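You operate a simulated robot arm through the tools that you are given. There is no shell and no other tool.

The job below is to be done with a simulated robot arm. You get a single attempt, and the scene is never put back.

## Task
Roll out both doughs as the recipe card says.
Fine: first move the board's slider to that word; put the roller back. Set down upright: red roller.
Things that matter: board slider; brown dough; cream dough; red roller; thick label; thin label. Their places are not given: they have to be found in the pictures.

Only the result counts: the job must be done as asked and must still hold three seconds after the hand-in. Knocking over, shifting, dropping, spilling or breaking anything else fails it.

## Robot
A 6-joint arm with a two-finger gripper, fixed in place. Base frame: the origin is on the floor under the middle of its stand, x ahead of it, y to its left, z up; the work surface is at about z = 0.92. Units: m, degrees, N and s.
It reaches about 1.572 m from its shoulder. Its first joint turns from -166.0 to 166.0 degrees. Payload 2.45 kg.
Tool frame: the origin (TCP) lies between the finger pads and is the grasp point; the fingertips stand 0.02 m ahead of it; z points along the fingers, y is the line along which they close. The gripper opens to 0.14 m; its body begins 0.168 m behind the TCP.
Orientation is told as [roll, pitch, yaw] about the base's x, y, z axes, in that order, counted from this pose: with the fingers straight down and closing along the base's y, the tool's x points along the base's -x, its y along +y and its z along -z.

## Interface
- The arm moves only by the tool arm_command. Its argument "motion" is a list of rows, each a list of 7 numbers: the shift along the base's x, y, z in cm, then the turn, a rotation vector about the base's x, y, z in degrees, then the gripper command, from -1 (shut) to 1 (fully open), values between in proportion. In form: [[tx, ty, tz, ax, ay, az, jaw], ...]. A call has 1 to 20 rows; each row shifts and turns the commanded pose from where the row before left it. A row lasts 0.2 s, in which the tool goes at most 0.05 m and 8.6 degrees; a call with a longer step from one row to the next is refused whole, and so is a gripper value outside its range. Where a pose cannot be reached the arm comes as near as it can. A force on the tool above 90 N (or 10 N above the force at the start of the call, whichever is more), or a blocked arm, ends the call early, and 0.2 s more pass. The fingers move at their own pace (about 0.045 m/s each) and stop on an object; they squeeze with about 26 N. The grip force told is the motor's: it shows also when the fingers shut on nothing. Time passes only in rows, and 0.2 s behind the last, so rows that do not move let the fingers close. It gives the time, the measured TCP pose, the force on the tool (base axes), the opening and the grip force at its end, in the units of the frame above (readings bear some noise), with the torque about the TCP (base axes, N m) and any sound that the robot's microphone picked up.
- Cameras (640 x 400 px; columns grow to the right, rows downward): "scene" is fixed at [0.2189, -0.6506, 1.5163]; the picture's right is [0.88, -0.47, 0.00], its down [-0.14, -0.25, -0.96] and it looks along [0.45, 0.84, -0.29] (base axes); focal length 344 px, centre (320, 200). "wrist" rides on the gripper at [0.078, 0.011, -0.209] in the tool frame; the picture's right is [-0.14, 0.99, 0.00], its down [-0.92, -0.13, -0.37] and it looks along [-0.37, -0.05, 0.93] (tool axes); focal length 280 px, centre (320, 200).
- grab_frame(camera): a new picture of that camera. It takes no simulated time.
- point_at(camera, pixels): there is no depth. For up to 12 entries [column, row, z] of the newest picture of that camera ("zoom" is the newest enlarged one), the place [x, y] in the base frame at which the ray of that pixel passes the height z, good to about 0.002 m. It takes no simulated time.
- enlarge(camera, box): a new picture of the part [left, top, right, bottom] of that camera's present view, enlarged. It takes no simulated time.
- job_done(): hands the job in; it is judged then, once.

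Unless the task says otherwise, let go and move clear before handing in.

The tools are called after "Call:" as a command line: name --pt "numbers of a row" for each row, then --argument value for the rest, lists and objects as JSON in quotes. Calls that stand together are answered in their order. arm_command: Moves the arm, as the interface text tells. Its arguments: {"type":"object","properties":{"motion":{"type":"array"}},"required":["motion"]} The other tools are called the same way: grab_frame (camera) takes a picture; point_at (camera, pixels) gives the place at which the rays of pixels pass given heights; enlarge (camera, box) takes an enlarged picture of a part of a camera's view; job_done () hands the job in.

At the start:

```text
clock: 0.0
eef_pos: [0.6587, 0.4119, 1.2147]
tcp_rot: [0.1, 0.0, 0.1]
ft_force: [-0.2, 0.2, 0.1]
moment: [0.0, 0.04, 0.01]
gripper_width: 0.1402
grip_force: 0.0
```

scene: 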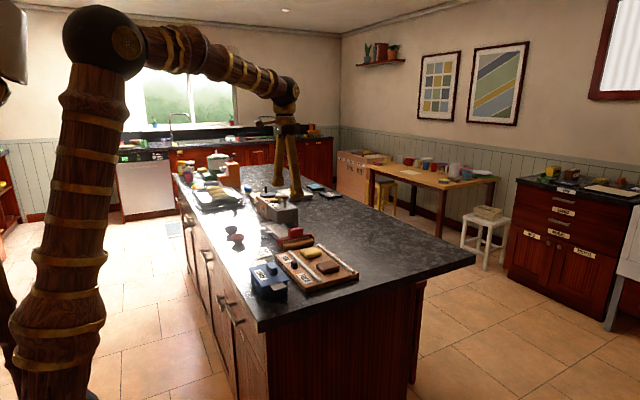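
wrist: 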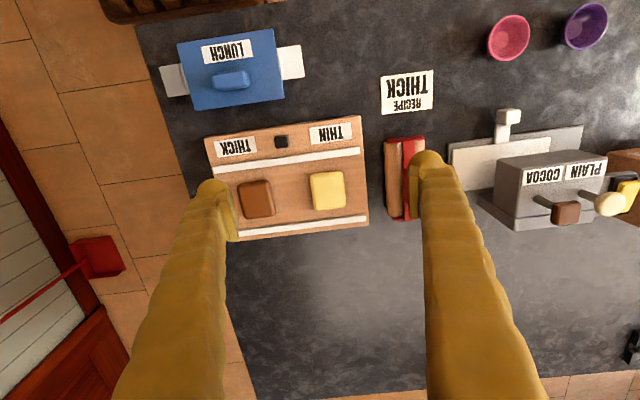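

The wrist picture shows a recipe card at about (407,92) reading "RECIPE THICK", a board with THICK/THIN labels, a small black slider at (281,141), brown and cream doughs, and a red item at (405,178). I'll look closer.

Call:
enlarge --camera "wrist" --box '[190, 60, 450, 250]'

Call:
enlarge --camera "scene" --box '[220, 210, 380, 310]'

```text
2.11 times, centred on (320, 155) of wrist
```

zoom: 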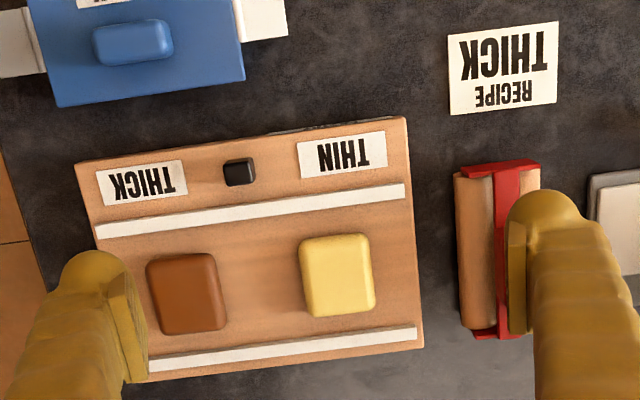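

```text
4.00 times, centred on (300, 260) of scene
```

zoom: 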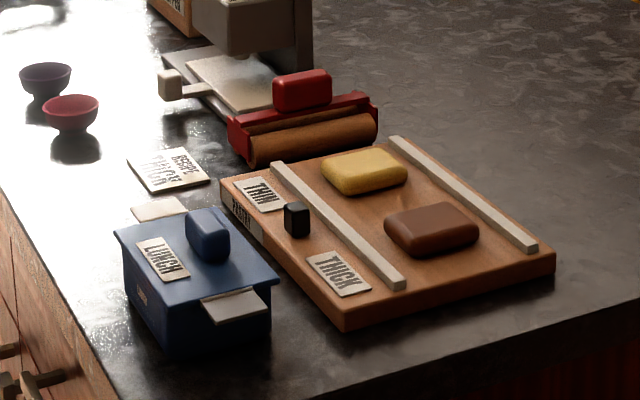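

The card reads RECIPE / THICK, and the roller is a wooden cylinder under a red yoke with a red grip block on top. There is also small writing on the board's end face; I'll zoom tighter and take coordinates.

Call:
enlarge --camera "scene" --box '[270, 225, 360, 295]'

Call:
grab_frame --camera "wrist"

Call:
point_at --camera "wrist" --pixels '[[205, 138, 0.94], [360, 115, 0.94], [368, 225, 0.94], [236, 240, 0.94], [281, 141, 0.95], [256, 199, 0.95], [327, 190, 0.95], [405, 178, 0.98], [407, 92, 0.92], [236, 147, 0.94], [329, 132, 0.94]]'

```text
5.71 times, centred on (315, 260) of scene
```

zoom: 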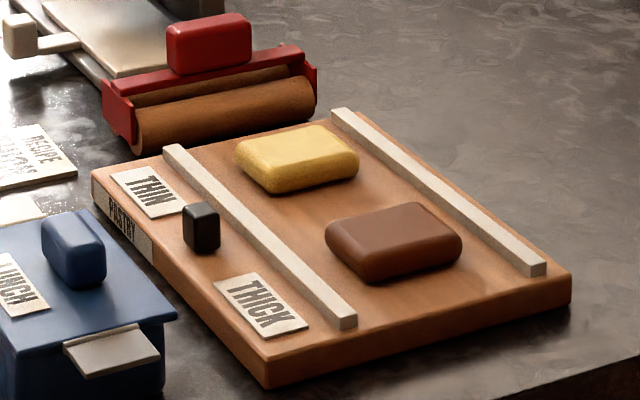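

```text
taken
```

wrist: 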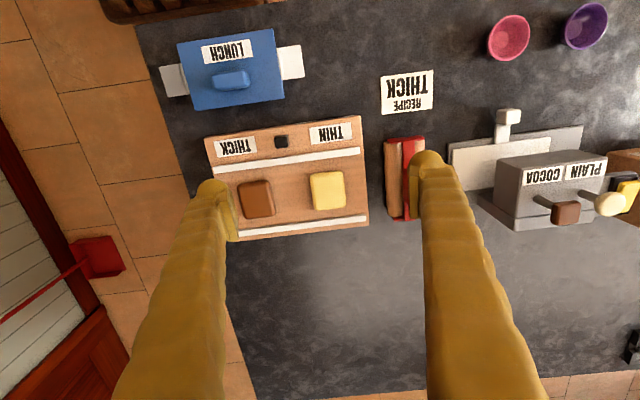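

```text
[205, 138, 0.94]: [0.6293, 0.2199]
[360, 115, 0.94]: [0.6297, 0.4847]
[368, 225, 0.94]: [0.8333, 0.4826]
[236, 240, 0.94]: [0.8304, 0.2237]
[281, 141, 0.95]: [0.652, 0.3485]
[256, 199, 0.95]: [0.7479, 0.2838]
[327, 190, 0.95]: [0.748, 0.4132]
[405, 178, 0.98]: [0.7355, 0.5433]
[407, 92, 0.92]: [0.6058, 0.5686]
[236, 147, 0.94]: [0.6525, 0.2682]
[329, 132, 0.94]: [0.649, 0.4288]
```

The board is square to the base axes (x 0.63–0.83, y 0.22–0.485), the slider knob is near (0.652, 0.349), THICK label near (0.652, 0.268). The right finger hides the roller at (405,178), so I shift +y to see it between the fingers.

Call:
arm_command --pt "0 3 0 0 0 0 1" --pt "0 4 0 0 0 0 1" --pt "0 4 0 0 0 0 1" --pt "0 2 0 0 0 0 1" --pt "0 0 0 0 0 0 1"

Call:
enlarge --camera "wrist" --box '[200, 60, 440, 240]'

Call:
grab_frame --camera "wrist"

```text
clock: 1.2
eef_pos: [0.6587, 0.5429, 1.2143]
tcp_rot: [0.0, 0.0, 0.0]
ft_force: [-0.3, -0.1, -0.2]
moment: [0.0, 0.0, 0.02]
gripper_width: 0.1398
grip_force: 0.0
```

```text
2.22 times, centred on (320, 150) of wrist
```

zoom: 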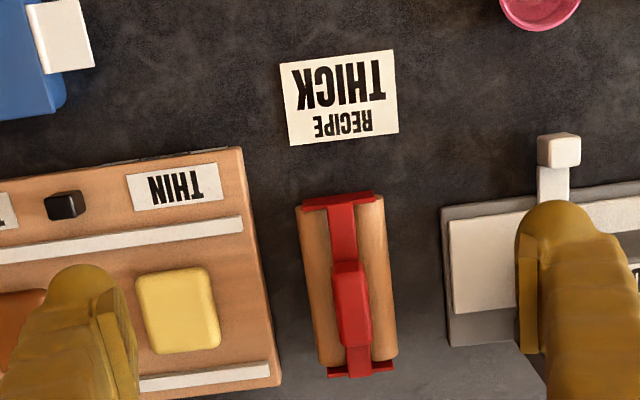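

```text
taken
```

wrist: 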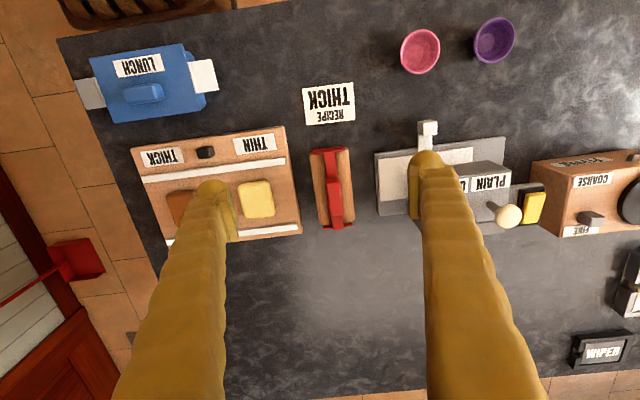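

The roller is now clear: cylinder along base x, red yoke, grip block at zoom (352,300). I'll triangulate heights using both cameras.

Call:
point_at --camera "wrist" --pixels '[[335, 180, 1.0], [335, 180, 1.02], [335, 228, 0.94], [324, 150, 0.97], [342, 192, 1.0], [328, 192, 1.0], [350, 150, 0.95], [310, 152, 0.95], [353, 220, 0.95], [206, 152, 0.95]]'

Call:
enlarge --camera "scene" --box '[270, 220, 330, 260]'

```text
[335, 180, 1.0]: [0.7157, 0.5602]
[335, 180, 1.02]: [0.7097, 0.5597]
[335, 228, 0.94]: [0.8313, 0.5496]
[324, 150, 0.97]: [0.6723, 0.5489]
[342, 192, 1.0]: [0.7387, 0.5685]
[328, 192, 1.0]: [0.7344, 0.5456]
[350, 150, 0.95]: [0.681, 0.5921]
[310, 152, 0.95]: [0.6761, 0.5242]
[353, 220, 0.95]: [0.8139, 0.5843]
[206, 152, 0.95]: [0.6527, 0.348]
```

```text
10.00 times, centred on (300, 240) of scene
```

zoom: 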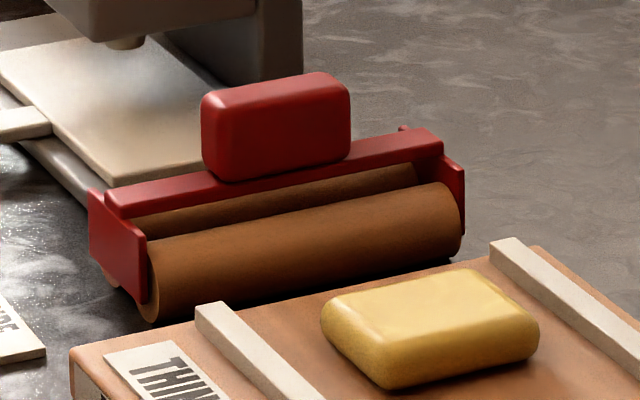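

The scene zoom shows the roller as two side-by-side cylinders under a red strap with a grip block on top (zoom 205–350, 75–180). I'll get a tighter wrist view and cross-check height.

Call:
point_at --camera "zoom" --pixels '[[203, 100, 1.0], [350, 85, 1.0], [215, 180, 0.97], [350, 155, 0.97], [152, 320, 0.92], [460, 255, 0.92], [320, 75, 1.0], [215, 310, 0.95], [510, 243, 0.95], [340, 305, 0.95], [110, 205, 0.96], [440, 140, 0.96]]'

Call:
enlarge --camera "wrist" --box '[290, 130, 380, 240]'

```text
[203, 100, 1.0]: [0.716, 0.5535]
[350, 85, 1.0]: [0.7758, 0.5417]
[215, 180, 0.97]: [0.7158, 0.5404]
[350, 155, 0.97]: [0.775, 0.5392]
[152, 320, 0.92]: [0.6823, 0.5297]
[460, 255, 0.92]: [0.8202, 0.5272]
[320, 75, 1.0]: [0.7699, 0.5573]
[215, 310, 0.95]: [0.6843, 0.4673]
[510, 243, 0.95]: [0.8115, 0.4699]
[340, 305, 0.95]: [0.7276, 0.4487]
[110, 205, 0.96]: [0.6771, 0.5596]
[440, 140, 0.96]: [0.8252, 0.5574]
```

```text
3.64 times, centred on (335, 185) of wrist
```

zoom: 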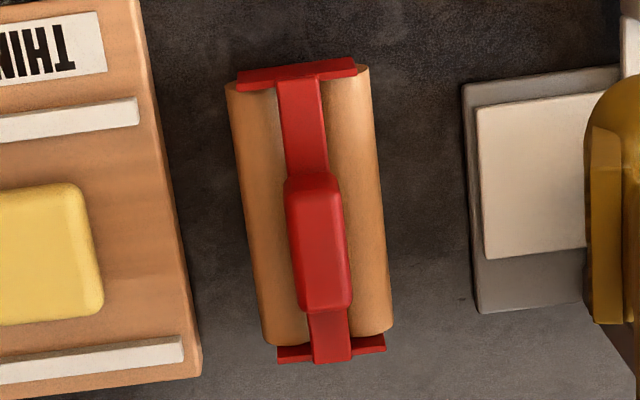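

Grip block seems about 6 cm along x and 2.5–3 cm along y. I'll solve its top height by matching the wrist and scene rays.

Call:
point_at --camera "zoom" --pixels '[[325, 308, 1.0], [325, 308, 1.01], [325, 308, 0.99], [286, 250, 1.0], [345, 250, 1.0], [312, 185, 1.0], [312, 185, 0.97], [233, 200, 0.94], [382, 200, 0.94], [297, 65, 0.95], [332, 358, 0.95], [312, 175, 0.965]]'

Call:
enlarge --camera "scene" --box '[285, 222, 315, 242]'

```text
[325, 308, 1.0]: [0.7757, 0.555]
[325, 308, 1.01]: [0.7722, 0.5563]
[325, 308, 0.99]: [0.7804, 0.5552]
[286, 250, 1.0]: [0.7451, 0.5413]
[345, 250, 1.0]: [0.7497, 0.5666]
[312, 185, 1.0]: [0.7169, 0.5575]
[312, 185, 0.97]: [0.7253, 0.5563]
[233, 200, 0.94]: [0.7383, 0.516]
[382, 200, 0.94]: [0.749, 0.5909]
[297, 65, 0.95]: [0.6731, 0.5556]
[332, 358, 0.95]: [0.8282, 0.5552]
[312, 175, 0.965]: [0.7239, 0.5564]
```

```text
16.00 times, centred on (300, 232) of scene
```

zoom: 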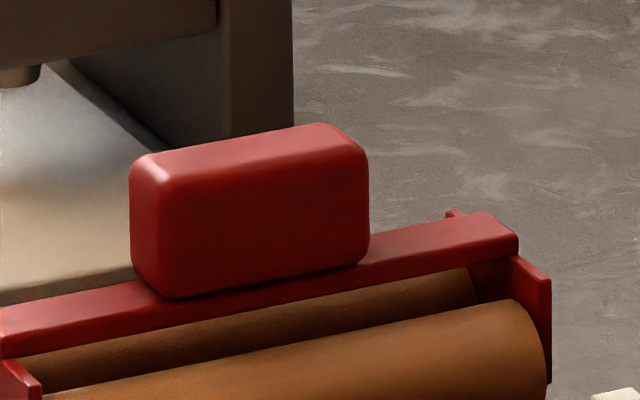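

Grip block is centred near (0.747, 0.554), 26 mm wide in y, spanning z≈0.967–1.003; the rails at x≈0.684 and 0.812 match the roller length. Slider first: I move above the knob for a close look.

Call:
arm_command --pt "0 -3 -1 0 0 0 0" --pt "-0.1 -4 -2 0 0 0 0" --pt "-0.1 -4 -2.5 0 0 0 0" --pt "-0.1 -4 -2.5 0 0 0 0" --pt "-0.2 -3 -2.4 0 0 0 0" --pt "-0.17 -1.5 -1 0 0 0 0" --pt "0 0 0 0 0 0 0"

Call:
grab_frame --camera "wrist"

Call:
enlarge --camera "scene" --box '[280, 240, 355, 290]'

```text
clock: 2.8
eef_pos: [0.6527, 0.3471, 1.099]
tcp_rot: [0.1, 0.0, 0.1]
ft_force: [-0.2, 0.3, 0.3]
moment: [0.0, 0.0, 0.01]
gripper_width: 0.0701
grip_force: 0.1
```

```text
taken
```

wrist: 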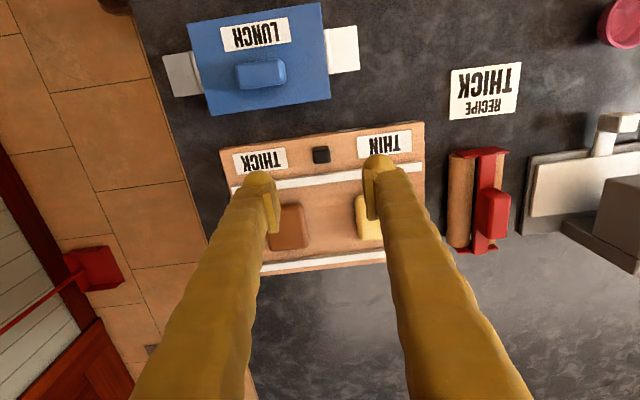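

```text
8.00 times, centred on (318, 265) of scene
```

zoom: 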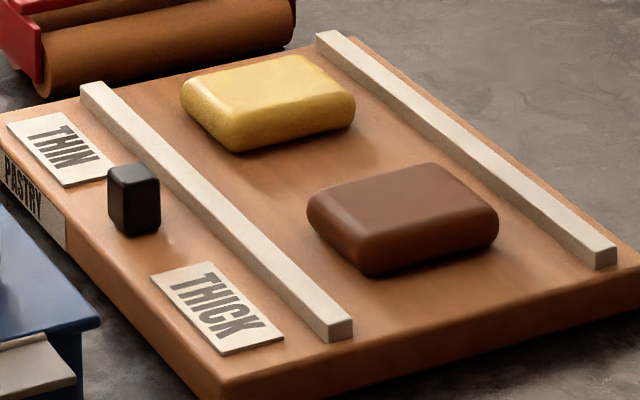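

The knob at (321,155) is between the fingers in y; I zoom in to get its top and base heights.

Call:
enlarge --camera "wrist" --box '[240, 110, 400, 210]'

Call:
point_at --camera "scene" --pixels '[[295.1, 262.1, 0.97], [295.1, 262.1, 0.96], [294.9, 269, 0.94], [294.9, 269, 0.945], [297.8, 261.1, 0.965], [300, 269, 0.94], [345.5, 286, 0.94], [345.5, 286, 0.945], [359.9, 282.1, 0.95], [319.6, 308, 0.95]]'

```text
4.00 times, centred on (320, 160) of wrist
```

zoom: 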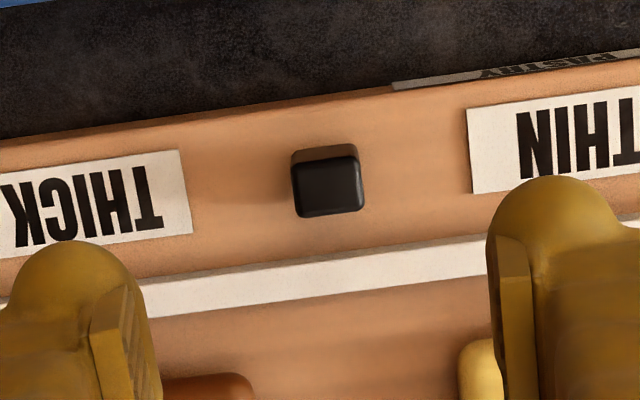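

```text
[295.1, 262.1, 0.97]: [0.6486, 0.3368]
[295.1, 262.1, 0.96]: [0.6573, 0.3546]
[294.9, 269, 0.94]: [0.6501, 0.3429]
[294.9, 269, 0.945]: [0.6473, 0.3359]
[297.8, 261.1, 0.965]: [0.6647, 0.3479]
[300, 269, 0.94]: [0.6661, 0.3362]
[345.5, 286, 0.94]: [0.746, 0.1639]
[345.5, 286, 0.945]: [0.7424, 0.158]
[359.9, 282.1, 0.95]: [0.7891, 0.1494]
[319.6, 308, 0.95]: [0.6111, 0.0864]
```

I'll convert the knob's visible corners (zoom 293–363, 145–216) into positions at candidate heights.

Call:
point_at --camera "zoom" --pixels '[[295, 172, 0.965], [358, 160, 0.965], [363, 208, 0.965], [300, 216, 0.965], [291, 155, 0.945], [355, 147, 0.945], [95, 205, 0.945], [555, 140, 0.945], [100, 300, 0.95], [330, 275, 0.95], [330, 253, 0.95], [140, 124, 0.945]]'

Call:
enlarge --camera "scene" --box '[280, 250, 310, 270]'

```text
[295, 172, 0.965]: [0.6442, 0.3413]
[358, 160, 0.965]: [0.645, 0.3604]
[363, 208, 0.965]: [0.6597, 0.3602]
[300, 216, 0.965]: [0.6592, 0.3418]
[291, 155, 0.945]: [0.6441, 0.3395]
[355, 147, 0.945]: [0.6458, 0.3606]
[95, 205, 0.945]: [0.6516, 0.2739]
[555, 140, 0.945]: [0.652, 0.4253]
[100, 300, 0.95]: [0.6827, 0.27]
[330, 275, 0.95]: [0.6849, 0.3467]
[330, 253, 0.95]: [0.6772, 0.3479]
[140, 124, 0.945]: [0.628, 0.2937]
```

```text
16.00 times, centred on (295, 260) of scene
```

zoom: 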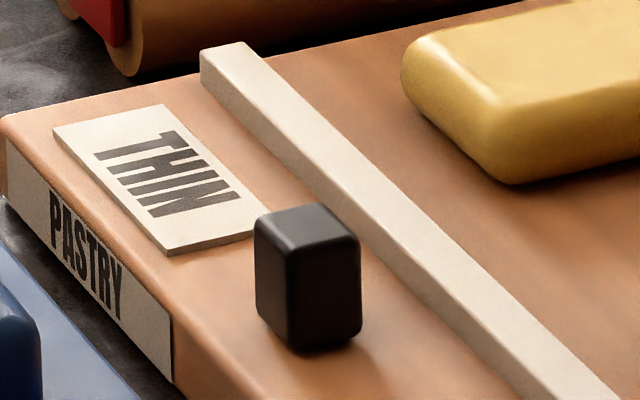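

Knob footprint is x 0.644–0.660, y 0.341–0.360. I check heights with scene rays at its near vertical edge (zoom column ~292).

Call:
point_at --camera "zoom" --pixels '[[290, 350, 0.935], [290, 350, 0.94], [290, 350, 0.945], [290, 240, 0.96], [290, 240, 0.965], [290, 240, 0.97], [361, 330, 0.94], [361, 330, 0.945], [361, 245, 0.965], [258, 210, 0.965]]'

Call:
enlarge --camera "scene" --box '[300, 255, 360, 295]'

```text
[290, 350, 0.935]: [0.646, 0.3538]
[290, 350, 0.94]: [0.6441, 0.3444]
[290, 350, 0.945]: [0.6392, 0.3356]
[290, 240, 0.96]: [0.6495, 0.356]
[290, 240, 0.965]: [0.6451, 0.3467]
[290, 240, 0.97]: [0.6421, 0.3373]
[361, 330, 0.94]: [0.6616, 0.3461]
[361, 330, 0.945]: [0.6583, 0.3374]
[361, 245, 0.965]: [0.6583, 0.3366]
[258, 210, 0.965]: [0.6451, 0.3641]
```

```text
10.00 times, centred on (330, 275) of scene
```

zoom: 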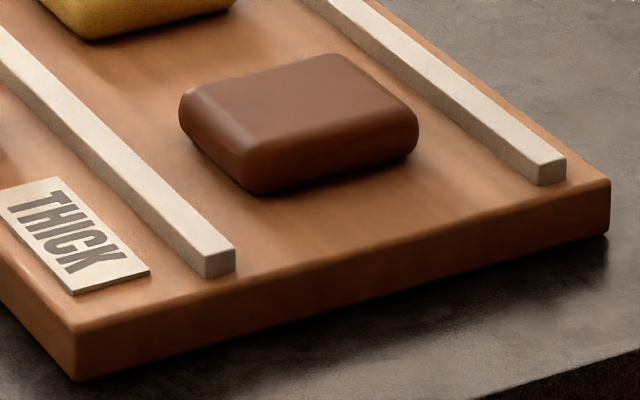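

Knob spans z≈0.942–0.967 and the rails top out near 0.951, so I'll grasp the knob's upper part with TCP at z≈0.974 (tips 0.954), clear of the rail.

Call:
arm_command --pt "-0.07 0.2 -3 0 0 0 -0.2" --pt "0 0.2 -4 0 0 0 -0.2" --pt "0 0 -3 0 0 0 -0.2" --pt "0 0 -1.5 0 0 0 -0.2" --pt "0 0 -1.0 0 0 0 -0.2" --pt "0 0 0 0 0 0 -0.2"

Call:
grab_frame --camera "wrist"

Call:
enlarge --camera "scene" --box '[260, 220, 350, 280]'

```text
clock: 4.2
eef_pos: [0.6491, 0.352, 0.9736]
tcp_rot: [0.2, 0.1, -0.1]
ft_force: [0.2, -0.7, -0.6]
moment: [0.0, -0.01, -0.01]
gripper_width: 0.056
grip_force: 0.0
```

```text
taken
```

wrist: 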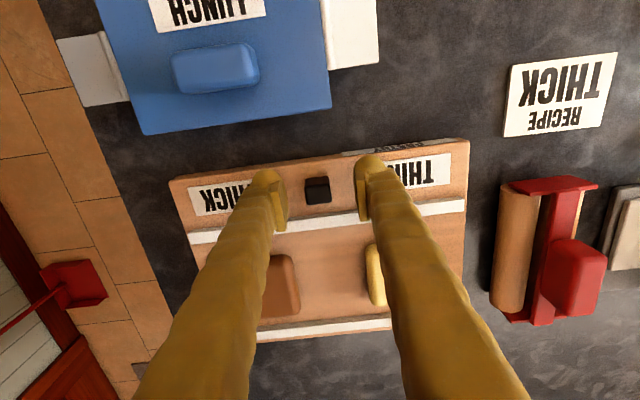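

```text
6.67 times, centred on (305, 250) of scene
```

zoom: 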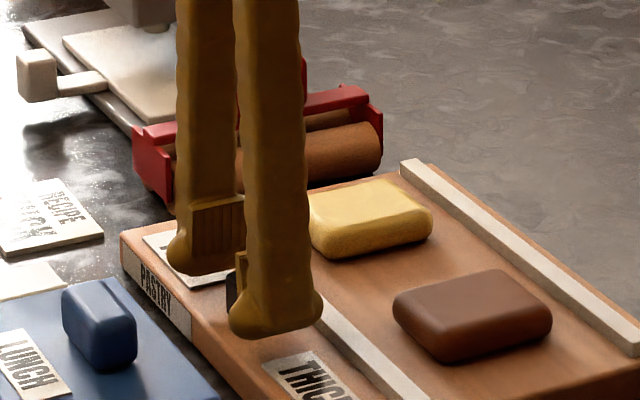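

The knob at (318,190) sits between the two fingertips with the tips just above the rail. I close on it.

Call:
arm_command --pt "0 0 0 0 0 0 -0.6" --pt "0 0 0 0 0 0 -0.8" --pt "0 0 0 0 0 0 -1" --pt "0 0 0 0 0 0 -1" --pt "0 0 0 0 0 0 -1"

Call:
grab_frame --camera "wrist"

```text
clock: 5.4
eef_pos: [0.6495, 0.3528, 0.9739]
tcp_rot: [0.2, -0.1, 0.0]
ft_force: [-0.2, -0.4, -1.7]
moment: [-0.01, -0.04, 0.03]
gripper_width: 0.0205
grip_force: 44.9
```

```text
taken
```

wrist: 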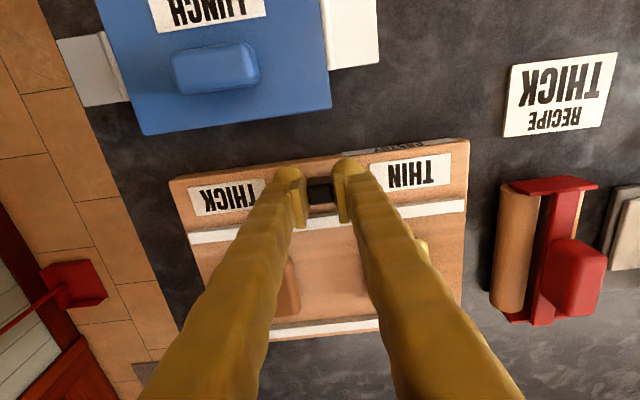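

The knob is held (opening 0.0205). I measure the label edges once more, then slide toward THICK (−y) slowly.

Call:
point_at --camera "wrist" --pixels '[[187, 190, 0.943], [192, 216, 0.943], [264, 180, 0.943], [370, 164, 0.943], [450, 154, 0.943], [452, 183, 0.943], [375, 191, 0.943], [170, 180, 0.943], [468, 139, 0.943]]'

Call:
arm_command --pt "0 -0.5 0 0 0 0 -1" --pt "0 -1 0 0 0 0 -1" --pt "0 -1 0 0 0 0 -1" --pt "0 -1 0 0 0 0 -1" --pt "0 0 0 0 0 0 -1"

Call:
grab_frame --camera "wrist"

```text
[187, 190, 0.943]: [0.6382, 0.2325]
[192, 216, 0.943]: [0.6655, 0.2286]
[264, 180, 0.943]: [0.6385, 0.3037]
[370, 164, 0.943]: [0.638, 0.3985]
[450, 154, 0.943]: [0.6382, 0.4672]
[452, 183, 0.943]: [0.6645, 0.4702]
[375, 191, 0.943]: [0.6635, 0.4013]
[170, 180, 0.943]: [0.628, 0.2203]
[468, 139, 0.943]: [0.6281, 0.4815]
```

```text
clock: 6.5
eef_pos: [0.65, 0.326, 0.9733]
tcp_rot: [0.6, -0.1, 0.2]
ft_force: [-0.3, 68.2, -19.7]
moment: [-0.63, -0.05, 0.07]
gripper_width: 0.0208
grip_force: 46.2
stopped in row 5: the force on the tool passed its limit at 94 N (the readings are from after the stop); the commanded pose is now the measured one
```

```text
taken
```

wrist: 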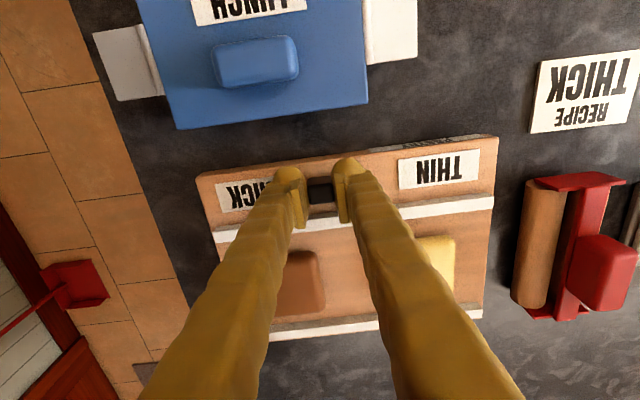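

The slider stopped after about 2.6 cm with ~90 N resistance, probably the end of its travel beside the THICK label. I check whether the board itself moved.

Call:
point_at --camera "wrist" --pixels '[[196, 177, 0.943], [498, 136, 0.943], [398, 160, 0.943], [477, 149, 0.943], [480, 179, 0.943], [218, 186, 0.943]]'

Call:
enlarge --camera "scene" --box '[260, 220, 365, 300]'

```text
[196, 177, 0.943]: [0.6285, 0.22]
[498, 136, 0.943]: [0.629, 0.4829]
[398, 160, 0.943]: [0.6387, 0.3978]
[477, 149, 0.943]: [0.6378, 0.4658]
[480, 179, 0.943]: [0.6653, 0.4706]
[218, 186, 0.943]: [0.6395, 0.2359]
```

```text
5.00 times, centred on (312, 260) of scene
```

zoom: 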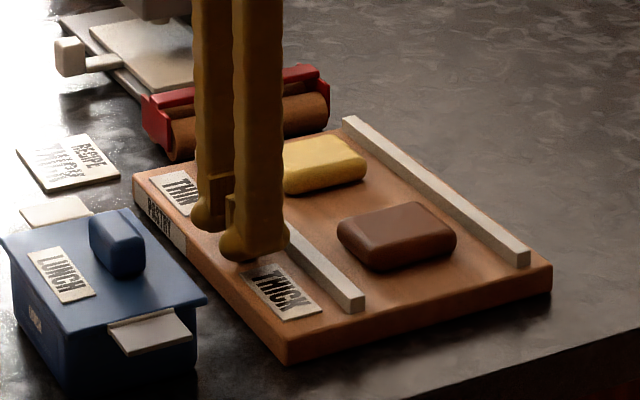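

The board corners are unchanged (0.220 / 0.483), so the slider is at its THICK end stop. I release and rise to verify it stays.

Call:
arm_command --pt "0 0 0 0 0 0 -0.5" --pt "0 0 0 0 0 0 -0.3" --pt "0 0 0 0 0 0 -0.3" --pt "0 0 2 0 0 0 -0.3" --pt "0 0 4 0 0 0 -0.3" --pt "0 0 4 0 0 0 -0.2" --pt "0 0 3 0 0 0 0"

Call:
enlarge --camera "wrist" --box '[220, 100, 440, 240]'

Call:
enlarge --camera "scene" --box '[270, 235, 360, 295]'

```text
clock: 8.1
eef_pos: [0.6497, 0.3214, 1.1022]
tcp_rot: [0.4, 0.1, 0.1]
ft_force: [0.5, 0.2, -0.1]
moment: [-0.04, -0.02, 0.01]
gripper_width: 0.07
grip_force: 0.1
```

```text
2.86 times, centred on (330, 170) of wrist
```

zoom: 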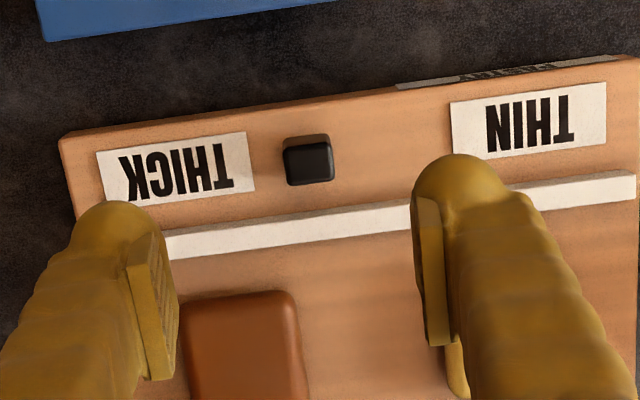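

```text
6.67 times, centred on (315, 265) of scene
```

zoom: 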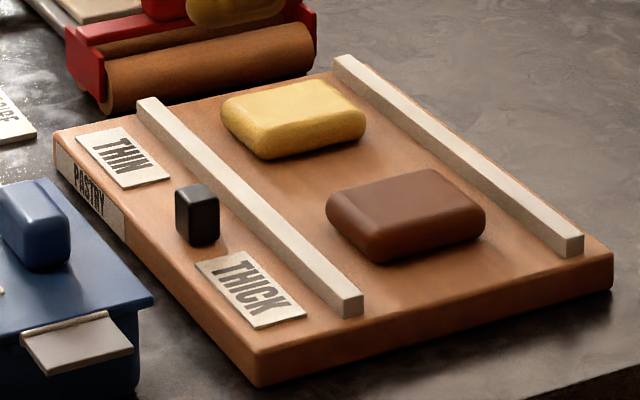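

The knob now sits right beside the THICK label (zoom 309,163). I measure it precisely.

Call:
grab_frame --camera "wrist"

Call:
enlarge --camera "wrist" --box '[240, 130, 340, 190]'

```text
taken
```

wrist: 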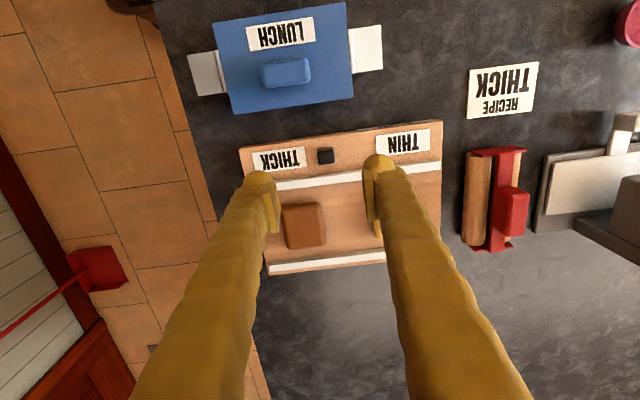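

```text
6.40 times, centred on (290, 160) of wrist
```

zoom: 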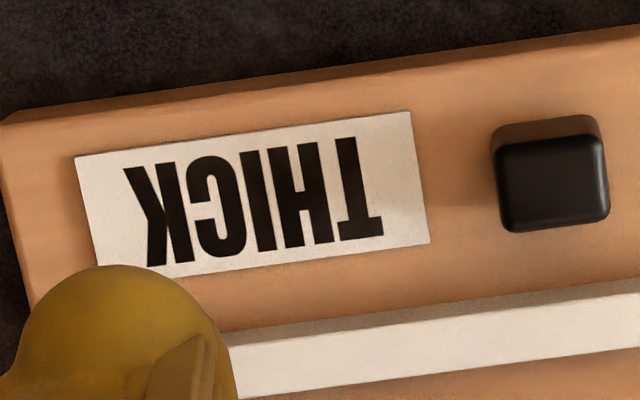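

Call:
point_at --camera "zoom" --pixels '[[500, 150, 0.967], [602, 138, 0.967], [610, 212, 0.967], [510, 230, 0.967], [410, 112, 0.943], [428, 242, 0.943], [75, 157, 0.943], [5, 118, 0.942], [250, 395, 0.95]]'

```text
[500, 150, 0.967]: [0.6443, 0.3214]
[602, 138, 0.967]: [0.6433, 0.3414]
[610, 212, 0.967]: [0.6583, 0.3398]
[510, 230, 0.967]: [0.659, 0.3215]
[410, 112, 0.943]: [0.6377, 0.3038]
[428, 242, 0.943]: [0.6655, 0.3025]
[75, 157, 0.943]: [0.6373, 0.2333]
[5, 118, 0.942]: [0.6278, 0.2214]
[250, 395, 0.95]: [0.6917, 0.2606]
```

The knob has moved exactly ~2 cm (y 0.351→0.331), yet the label edge is at 0.303, so I want to confirm this is truly the end stop. I'll regrip and push slowly while reading the force.

Call:
arm_command --pt "0.1 0.5 -3 0 0 0 -0.2" --pt "0.1 0.5 -4 0 0 0 -0.2" --pt "0 0 -3 0 0 0 -0.2" --pt "0 0 -1.8 0 0 0 -0.2" --pt "0 0 -1.0 0 0 0 -0.2" --pt "0 0 0 0 0 0 -0.6" --pt "0 0 0 0 0 0 -1" --pt "0 0 0 0 0 0 -1" --pt "0 0 0 0 0 0 -1" --pt "0 0 0 0 0 0 -1"

Call:
arm_command --pt "0 -0.2 0 0 0 0 -1" --pt "0 -0.2 0 0 0 0 -1" --pt "0 0 0 0 0 0 -1"

Call:
enlarge --camera "wrist" --box '[200, 130, 440, 240]'

```text
clock: 10.3
eef_pos: [0.6519, 0.3302, 0.974]
tcp_rot: [0.4, 0.0, 0.0]
ft_force: [0.2, 1.1, -4.4]
moment: [0.01, 0.0, -0.07]
gripper_width: 0.0205
grip_force: 44.8
```

```text
clock: 11.1
eef_pos: [0.6525, 0.3273, 0.974]
tcp_rot: [0.4, 0.0, 0.1]
ft_force: [6.5, 30.6, -22.8]
moment: [0.25, -0.23, -0.09]
gripper_width: 0.0202
grip_force: 45.1
```

```text
2.67 times, centred on (320, 185) of wrist
```

zoom: 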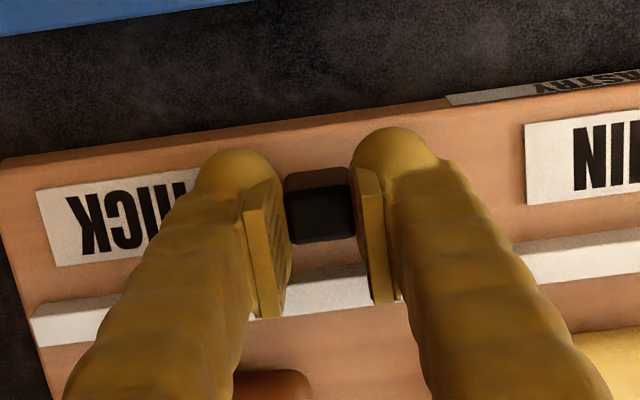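

Force rises to 30 N over 3 mm, which feels like a hard stop; one more small push to confirm.

Call:
arm_command --pt "0 -0.2 0 0 0 0 -1" --pt "0 -0.2 0 0 0 0 -1" --pt "0 0 0 0 0 0 -1" --pt "0 0 0 0 0 0 -1"

Call:
enlarge --camera "wrist" --box '[240, 130, 400, 230]'

```text
clock: 12.1
eef_pos: [0.6528, 0.324, 0.9753]
tcp_rot: [0.4, -0.1, 0.1]
ft_force: [15.8, 65.0, -26.2]
moment: [0.45, -0.25, -0.17]
gripper_width: 0.0205
grip_force: 45.1
```

```text
4.00 times, centred on (320, 180) of wrist
```

zoom: 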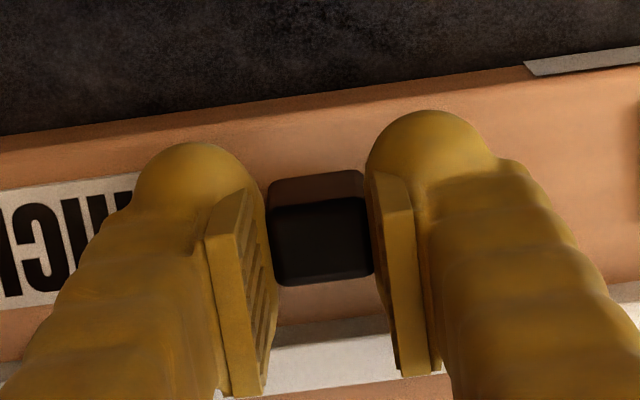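

Call:
point_at --camera "zoom" --pixels '[[272, 207, 0.967], [365, 197, 0.967], [372, 272, 0.967], [278, 284, 0.967]]'

Call:
arm_command --pt "0 0.4 0 0 0 0 -0.7" --pt "0 0.3 0 0 0 0 -0.4" --pt "0 0 0 0 0 0 -0.3" --pt "0 0 0 0 0 0 -0.3" --pt "0 0 2 0 0 0 -0.3" --pt "0 0 4 0 0 0 -0.3" --pt "0 0 4 0 0 0 -0.2" --pt "0 0 2.5 0 0 0 0"

Call:
enlarge --camera "wrist" --box '[240, 130, 340, 190]'

```text
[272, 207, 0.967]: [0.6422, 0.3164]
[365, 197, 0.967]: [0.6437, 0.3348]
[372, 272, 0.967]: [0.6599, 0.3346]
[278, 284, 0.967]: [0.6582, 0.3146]
```

```text
clock: 13.9
eef_pos: [0.6527, 0.3305, 1.1026]
tcp_rot: [0.4, -0.1, 0.0]
ft_force: [-0.5, 0.2, 0.0]
moment: [0.0, 0.0, 0.01]
gripper_width: 0.07
grip_force: 0.0
```

```text
6.40 times, centred on (290, 160) of wrist
```

zoom: 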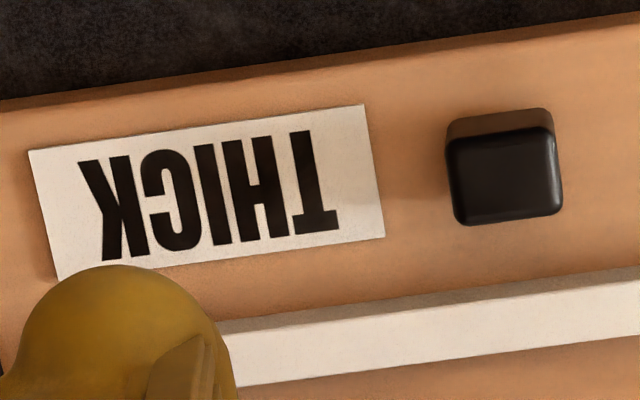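

Call:
point_at --camera "zoom" --pixels '[[452, 142, 0.967], [553, 130, 0.967], [562, 208, 0.967], [462, 222, 0.967], [365, 106, 0.943]]'

```text
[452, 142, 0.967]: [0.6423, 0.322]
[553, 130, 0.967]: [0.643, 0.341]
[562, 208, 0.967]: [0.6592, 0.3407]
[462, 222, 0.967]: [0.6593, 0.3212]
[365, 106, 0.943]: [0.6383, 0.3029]
```

The knob springs back to 0.331 each time under 65–94 N, so that is the THICK end stop. Now I go above the roller's grip block (0.747, 0.554), staying high to inspect clearance from the grey machine.

Call:
arm_command --pt "1.0 2.0 1 0 0 0 0" --pt "1.7 4 1 0 0 0 0" --pt "1.7 4.2 1 0 0 0 0" --pt "1.7 4.2 0 0 0 0 0" --pt "1.7 4.2 0 0 0 0 0" --pt "1.6 3.75 0 0 0 0 0" --pt "0 0 0 0 0 0 0"

Call:
grab_frame --camera "wrist"

Call:
enlarge --camera "scene" --box '[240, 170, 350, 270]'

```text
clock: 15.5
eef_pos: [0.7454, 0.5553, 1.1341]
tcp_rot: [0.4, 0.1, 0.2]
ft_force: [-0.4, -0.2, 0.3]
moment: [-0.01, -0.01, 0.0]
gripper_width: 0.0701
grip_force: 0.1
```

```text
taken
```

wrist: 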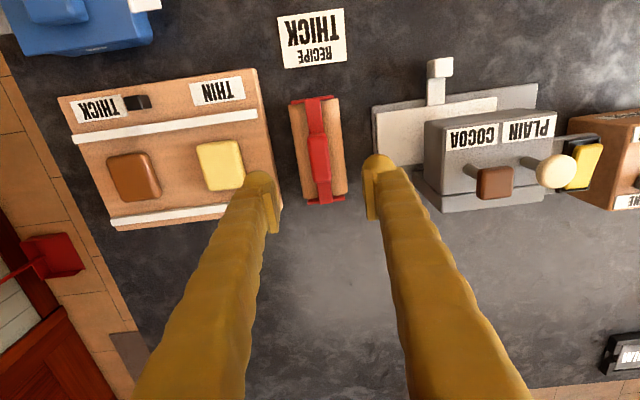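

```text
4.00 times, centred on (295, 220) of scene
```

zoom: 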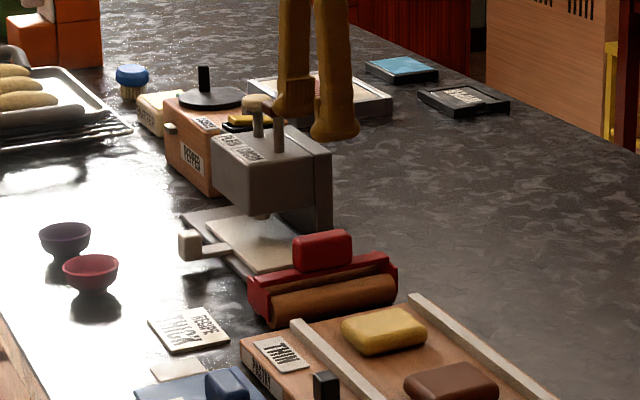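

The grip block at (320,160) is centred between the fingers. I check its position and the machine's nearest edges.

Call:
point_at --camera "wrist" --pixels '[[309, 160, 1.0], [330, 160, 1.0], [320, 180, 1.0], [318, 135, 0.99], [372, 108, 0.93], [378, 165, 0.93], [424, 125, 1.03], [430, 180, 1.0], [425, 125, 1.06], [292, 150, 0.94], [345, 150, 0.94]]'

Call:
enlarge --camera "wrist" --box '[260, 80, 380, 220]'

```text
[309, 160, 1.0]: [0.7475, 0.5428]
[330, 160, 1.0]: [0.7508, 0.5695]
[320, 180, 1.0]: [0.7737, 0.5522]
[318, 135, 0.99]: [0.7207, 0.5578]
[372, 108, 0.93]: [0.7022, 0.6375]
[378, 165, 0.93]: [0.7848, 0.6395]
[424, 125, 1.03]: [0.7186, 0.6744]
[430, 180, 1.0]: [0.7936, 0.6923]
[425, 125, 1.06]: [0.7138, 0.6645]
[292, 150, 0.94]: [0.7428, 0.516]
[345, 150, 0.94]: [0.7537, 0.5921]
```

```text
2.86 times, centred on (320, 150) of wrist
```

zoom: 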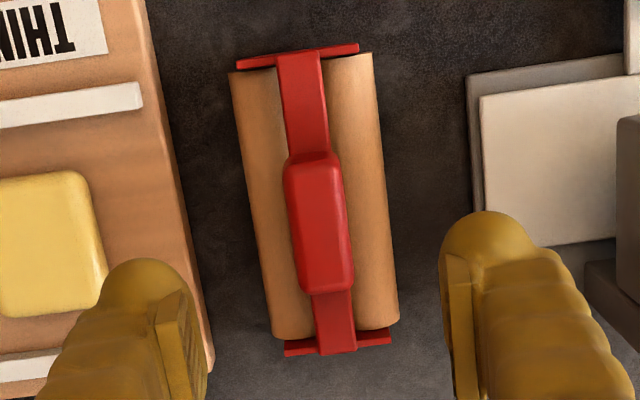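

Grip centre is about (0.748, 0.555), aligned; the machine starts at y≥0.637, so there is room. I descend to grasp height in steps.

Call:
arm_command --pt "0.2 0 -3 0 0 0 0" --pt "0 0 -4 0 0 0 0" --pt "0 0 -3 0 0 0 -0.1" --pt "0 0 -2 0 0 0 -0.1" --pt "0 0 -1.5 0 0 0 -0.1" --pt "0 0 -1.0 0 0 0 -0.1" --pt "0 0 0 0 0 0 -0.1"

Call:
grab_frame --camera "wrist"

Call:
enlarge --camera "scene" --box '[260, 200, 350, 270]'

```text
clock: 17.1
eef_pos: [0.7475, 0.5549, 0.9859]
tcp_rot: [0.5, 0.0, 0.2]
ft_force: [-0.3, -0.6, 0.2]
moment: [-0.03, 0.0, 0.0]
gripper_width: 0.0631
grip_force: 0.0
```

```text
taken
```

wrist: 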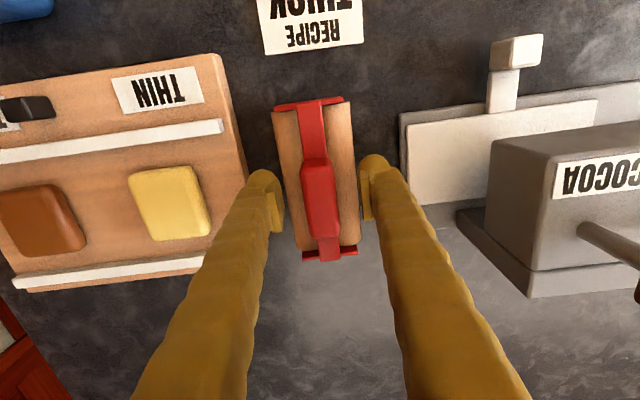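

```text
5.71 times, centred on (305, 235) of scene
```

zoom: 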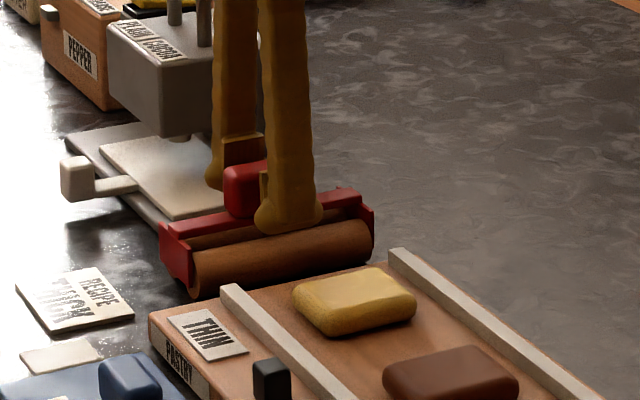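

The grip block lies between the fingers with no contact force. I correct the half-degree tilt and close.

Call:
arm_command --pt "0 0 0 -0.4 0 -0.1 -0.1" --pt "0 0 0 0 0 0 -0.5" --pt "0 0 0 0 0 0 -1" --pt "0 0 0 0 0 0 -1" --pt "0 0 0 0 0 0 -1" --pt "0 0 0 0 0 0 -1"

Call:
grab_frame --camera "wrist"

Call:
enlarge --camera "scene" --box '[260, 200, 350, 270]'

```text
clock: 18.5
eef_pos: [0.7475, 0.5549, 0.9865]
tcp_rot: [0.0, 0.0, 0.0]
ft_force: [0.8, 0.2, 0.6]
moment: [0.01, 0.02, 0.02]
gripper_width: 0.0251
grip_force: 25.9
```

```text
taken
```

wrist: 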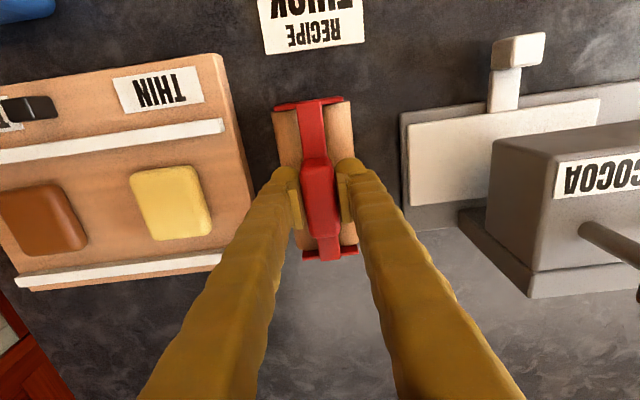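

```text
5.71 times, centred on (305, 235) of scene
```

zoom: 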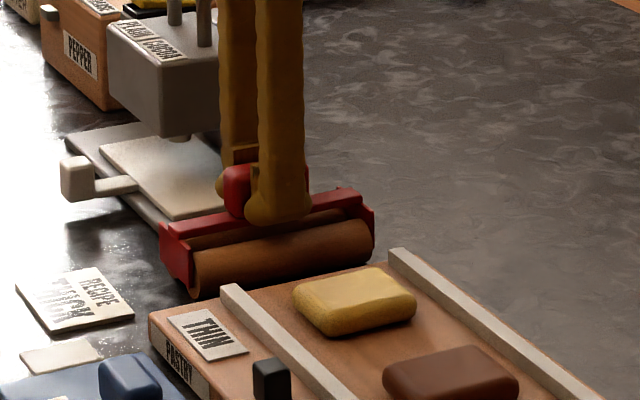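

The roller is gripped (opening 0.0251, TCP at 0.7475, 0.5549, 0.9865 – this is its home pose). I lift it straight up 7 cm.

Call:
arm_command --pt "0 0 1 0 0 0 -1" --pt "0 0 2 0 0 0 -1" --pt "0 0 2 0 0 0 -1" --pt "0 0 2 0 0 0 -1" --pt "0 0 0 0 0 0 -1"

Call:
grab_frame --camera "wrist"

Call:
enlarge --camera "scene" --box '[260, 190, 365, 290]'

```text
clock: 19.7
eef_pos: [0.7461, 0.5525, 1.0557]
tcp_rot: [0.0, 0.0, -0.1]
ft_force: [-0.2, -0.3, -0.8]
moment: [0.01, -0.01, 0.01]
gripper_width: 0.0
grip_force: 25.9
```

```text
taken
```

wrist: 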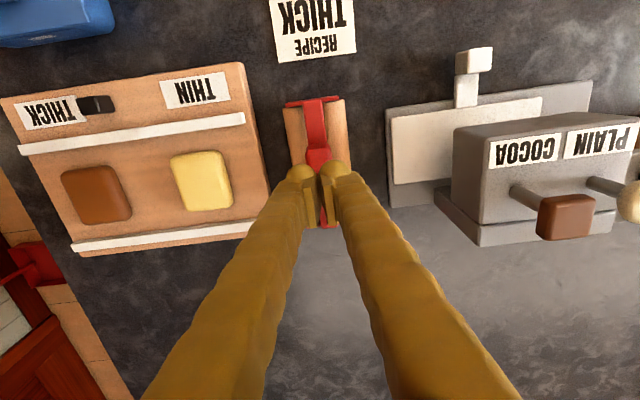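

```text
4.00 times, centred on (312, 240) of scene
```

zoom: 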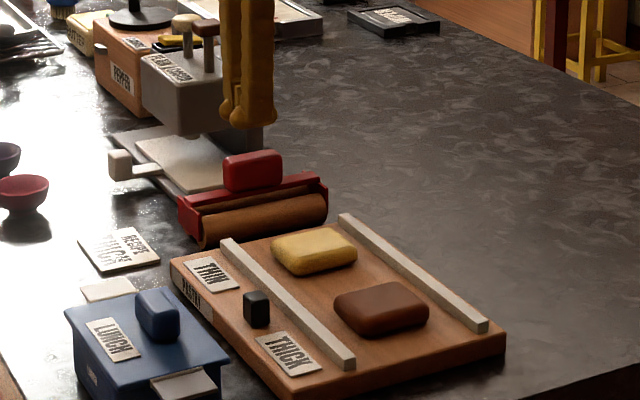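

The fingers came away empty (opening 0.0) and the roller is still on the counter. I check the roller's position and posture before regrasping.

Call:
enlarge --camera "wrist" --box '[260, 80, 380, 240]'

Call:
enlarge --camera "scene" --box '[275, 215, 335, 255]'

```text
2.50 times, centred on (320, 160) of wrist
```

zoom: 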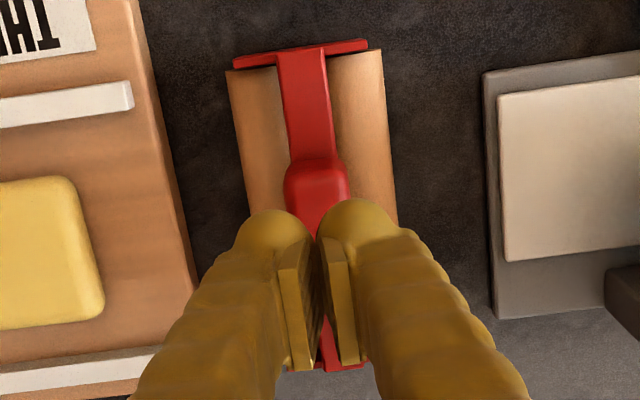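

```text
10.00 times, centred on (305, 235) of scene
```

zoom: 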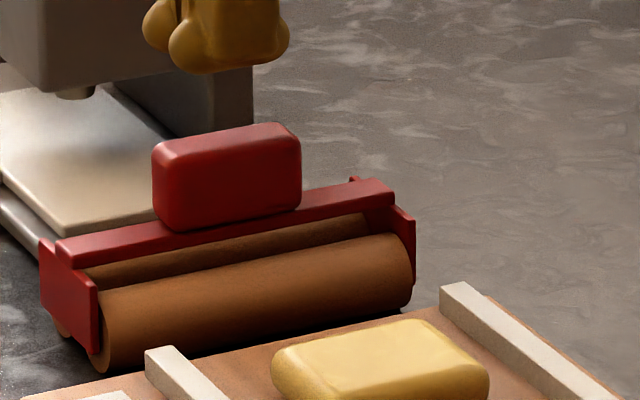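

The roller hasn't moved (grip edges are where they were, accounting for the zoom offset). I reopen, regrasp slightly deeper, hold longer, then lift very slowly reading the load.

Call:
arm_command --pt "0 0 0 0 0 0 0" --pt "0 0 0 0 0 0 0" --pt "0 0 0 0 0 0 0" --pt "0 0 0 0 0 0 0" --pt "0 0 0 0 0 0 0" --pt "0 0 -3 0 0 0 0" --pt "0 0 -2.5 0 0 0 0" --pt "0 0 -1.4 0 0 0 -0.1" --pt "0 0 -0.5 0 0 0 -0.1" --pt "0 0 0 0 0 0 -0.1"

Call:
arm_command --pt "0 0 0 0 0 0 -0.5" --pt "0 0 0 0 0 0 -1" --pt "0 0 0 0 0 0 -1" --pt "0 0 0 0 0 0 -1" --pt "0 0 0 0 0 0 -1" --pt "0 0 0 0 0 0 -1" --pt "0 0 0 0 0 0 -1"

Call:
enlarge --camera "wrist" --box '[240, 80, 400, 280]'

Call:
enlarge --camera "scene" --box '[275, 205, 335, 255]'

```text
clock: 21.9
eef_pos: [0.7476, 0.5544, 0.9815]
tcp_rot: [0.0, 0.0, -0.1]
ft_force: [0.2, -0.1, 0.1]
moment: [-0.01, 0.01, 0.02]
gripper_width: 0.0631
grip_force: 0.1
```

```text
clock: 23.5
eef_pos: [0.7461, 0.5546, 0.9825]
tcp_rot: [0.0, 0.0, 0.0]
ft_force: [-0.1, -0.4, 0.2]
moment: [0.03, 0.0, 0.02]
gripper_width: 0.0251
grip_force: 26.1
```

```text
2.00 times, centred on (320, 180) of wrist
```

zoom: 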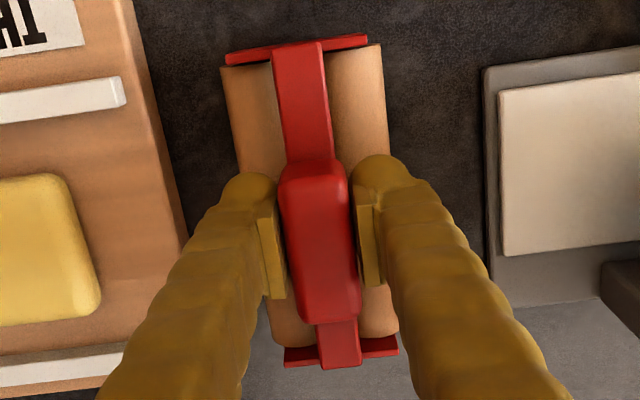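

```text
8.00 times, centred on (305, 230) of scene
```

zoom: 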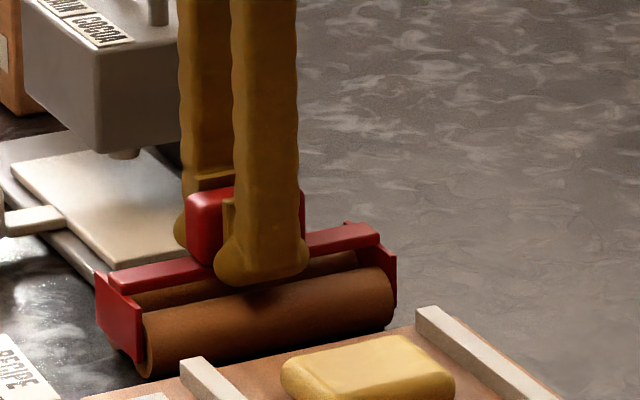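

The grip is firm and centred (opening 0.0251). Now a very slow small lift to read the load.

Call:
arm_command --pt "0 0 0.1 0 0 0 -1" --pt "0 0 0.2 0 0 0 -1" --pt "0 0 0.2 0 0 0 -1" --pt "0 0 0 0 0 0 -1"

Call:
enlarge --camera "scene" --box '[275, 205, 335, 255]'

```text
clock: 24.5
eef_pos: [0.7476, 0.5539, 0.9872]
tcp_rot: [0.0, 0.0, 0.0]
ft_force: [-0.6, 0.7, -1.6]
moment: [-0.02, -0.02, -0.01]
gripper_width: 0.0248
grip_force: 26.2
```

```text
8.00 times, centred on (305, 230) of scene
```

zoom: 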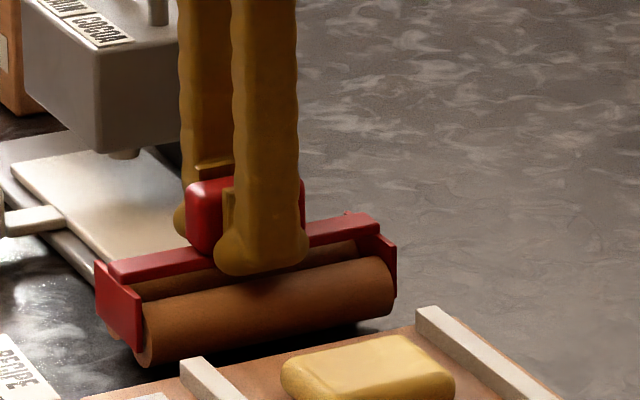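

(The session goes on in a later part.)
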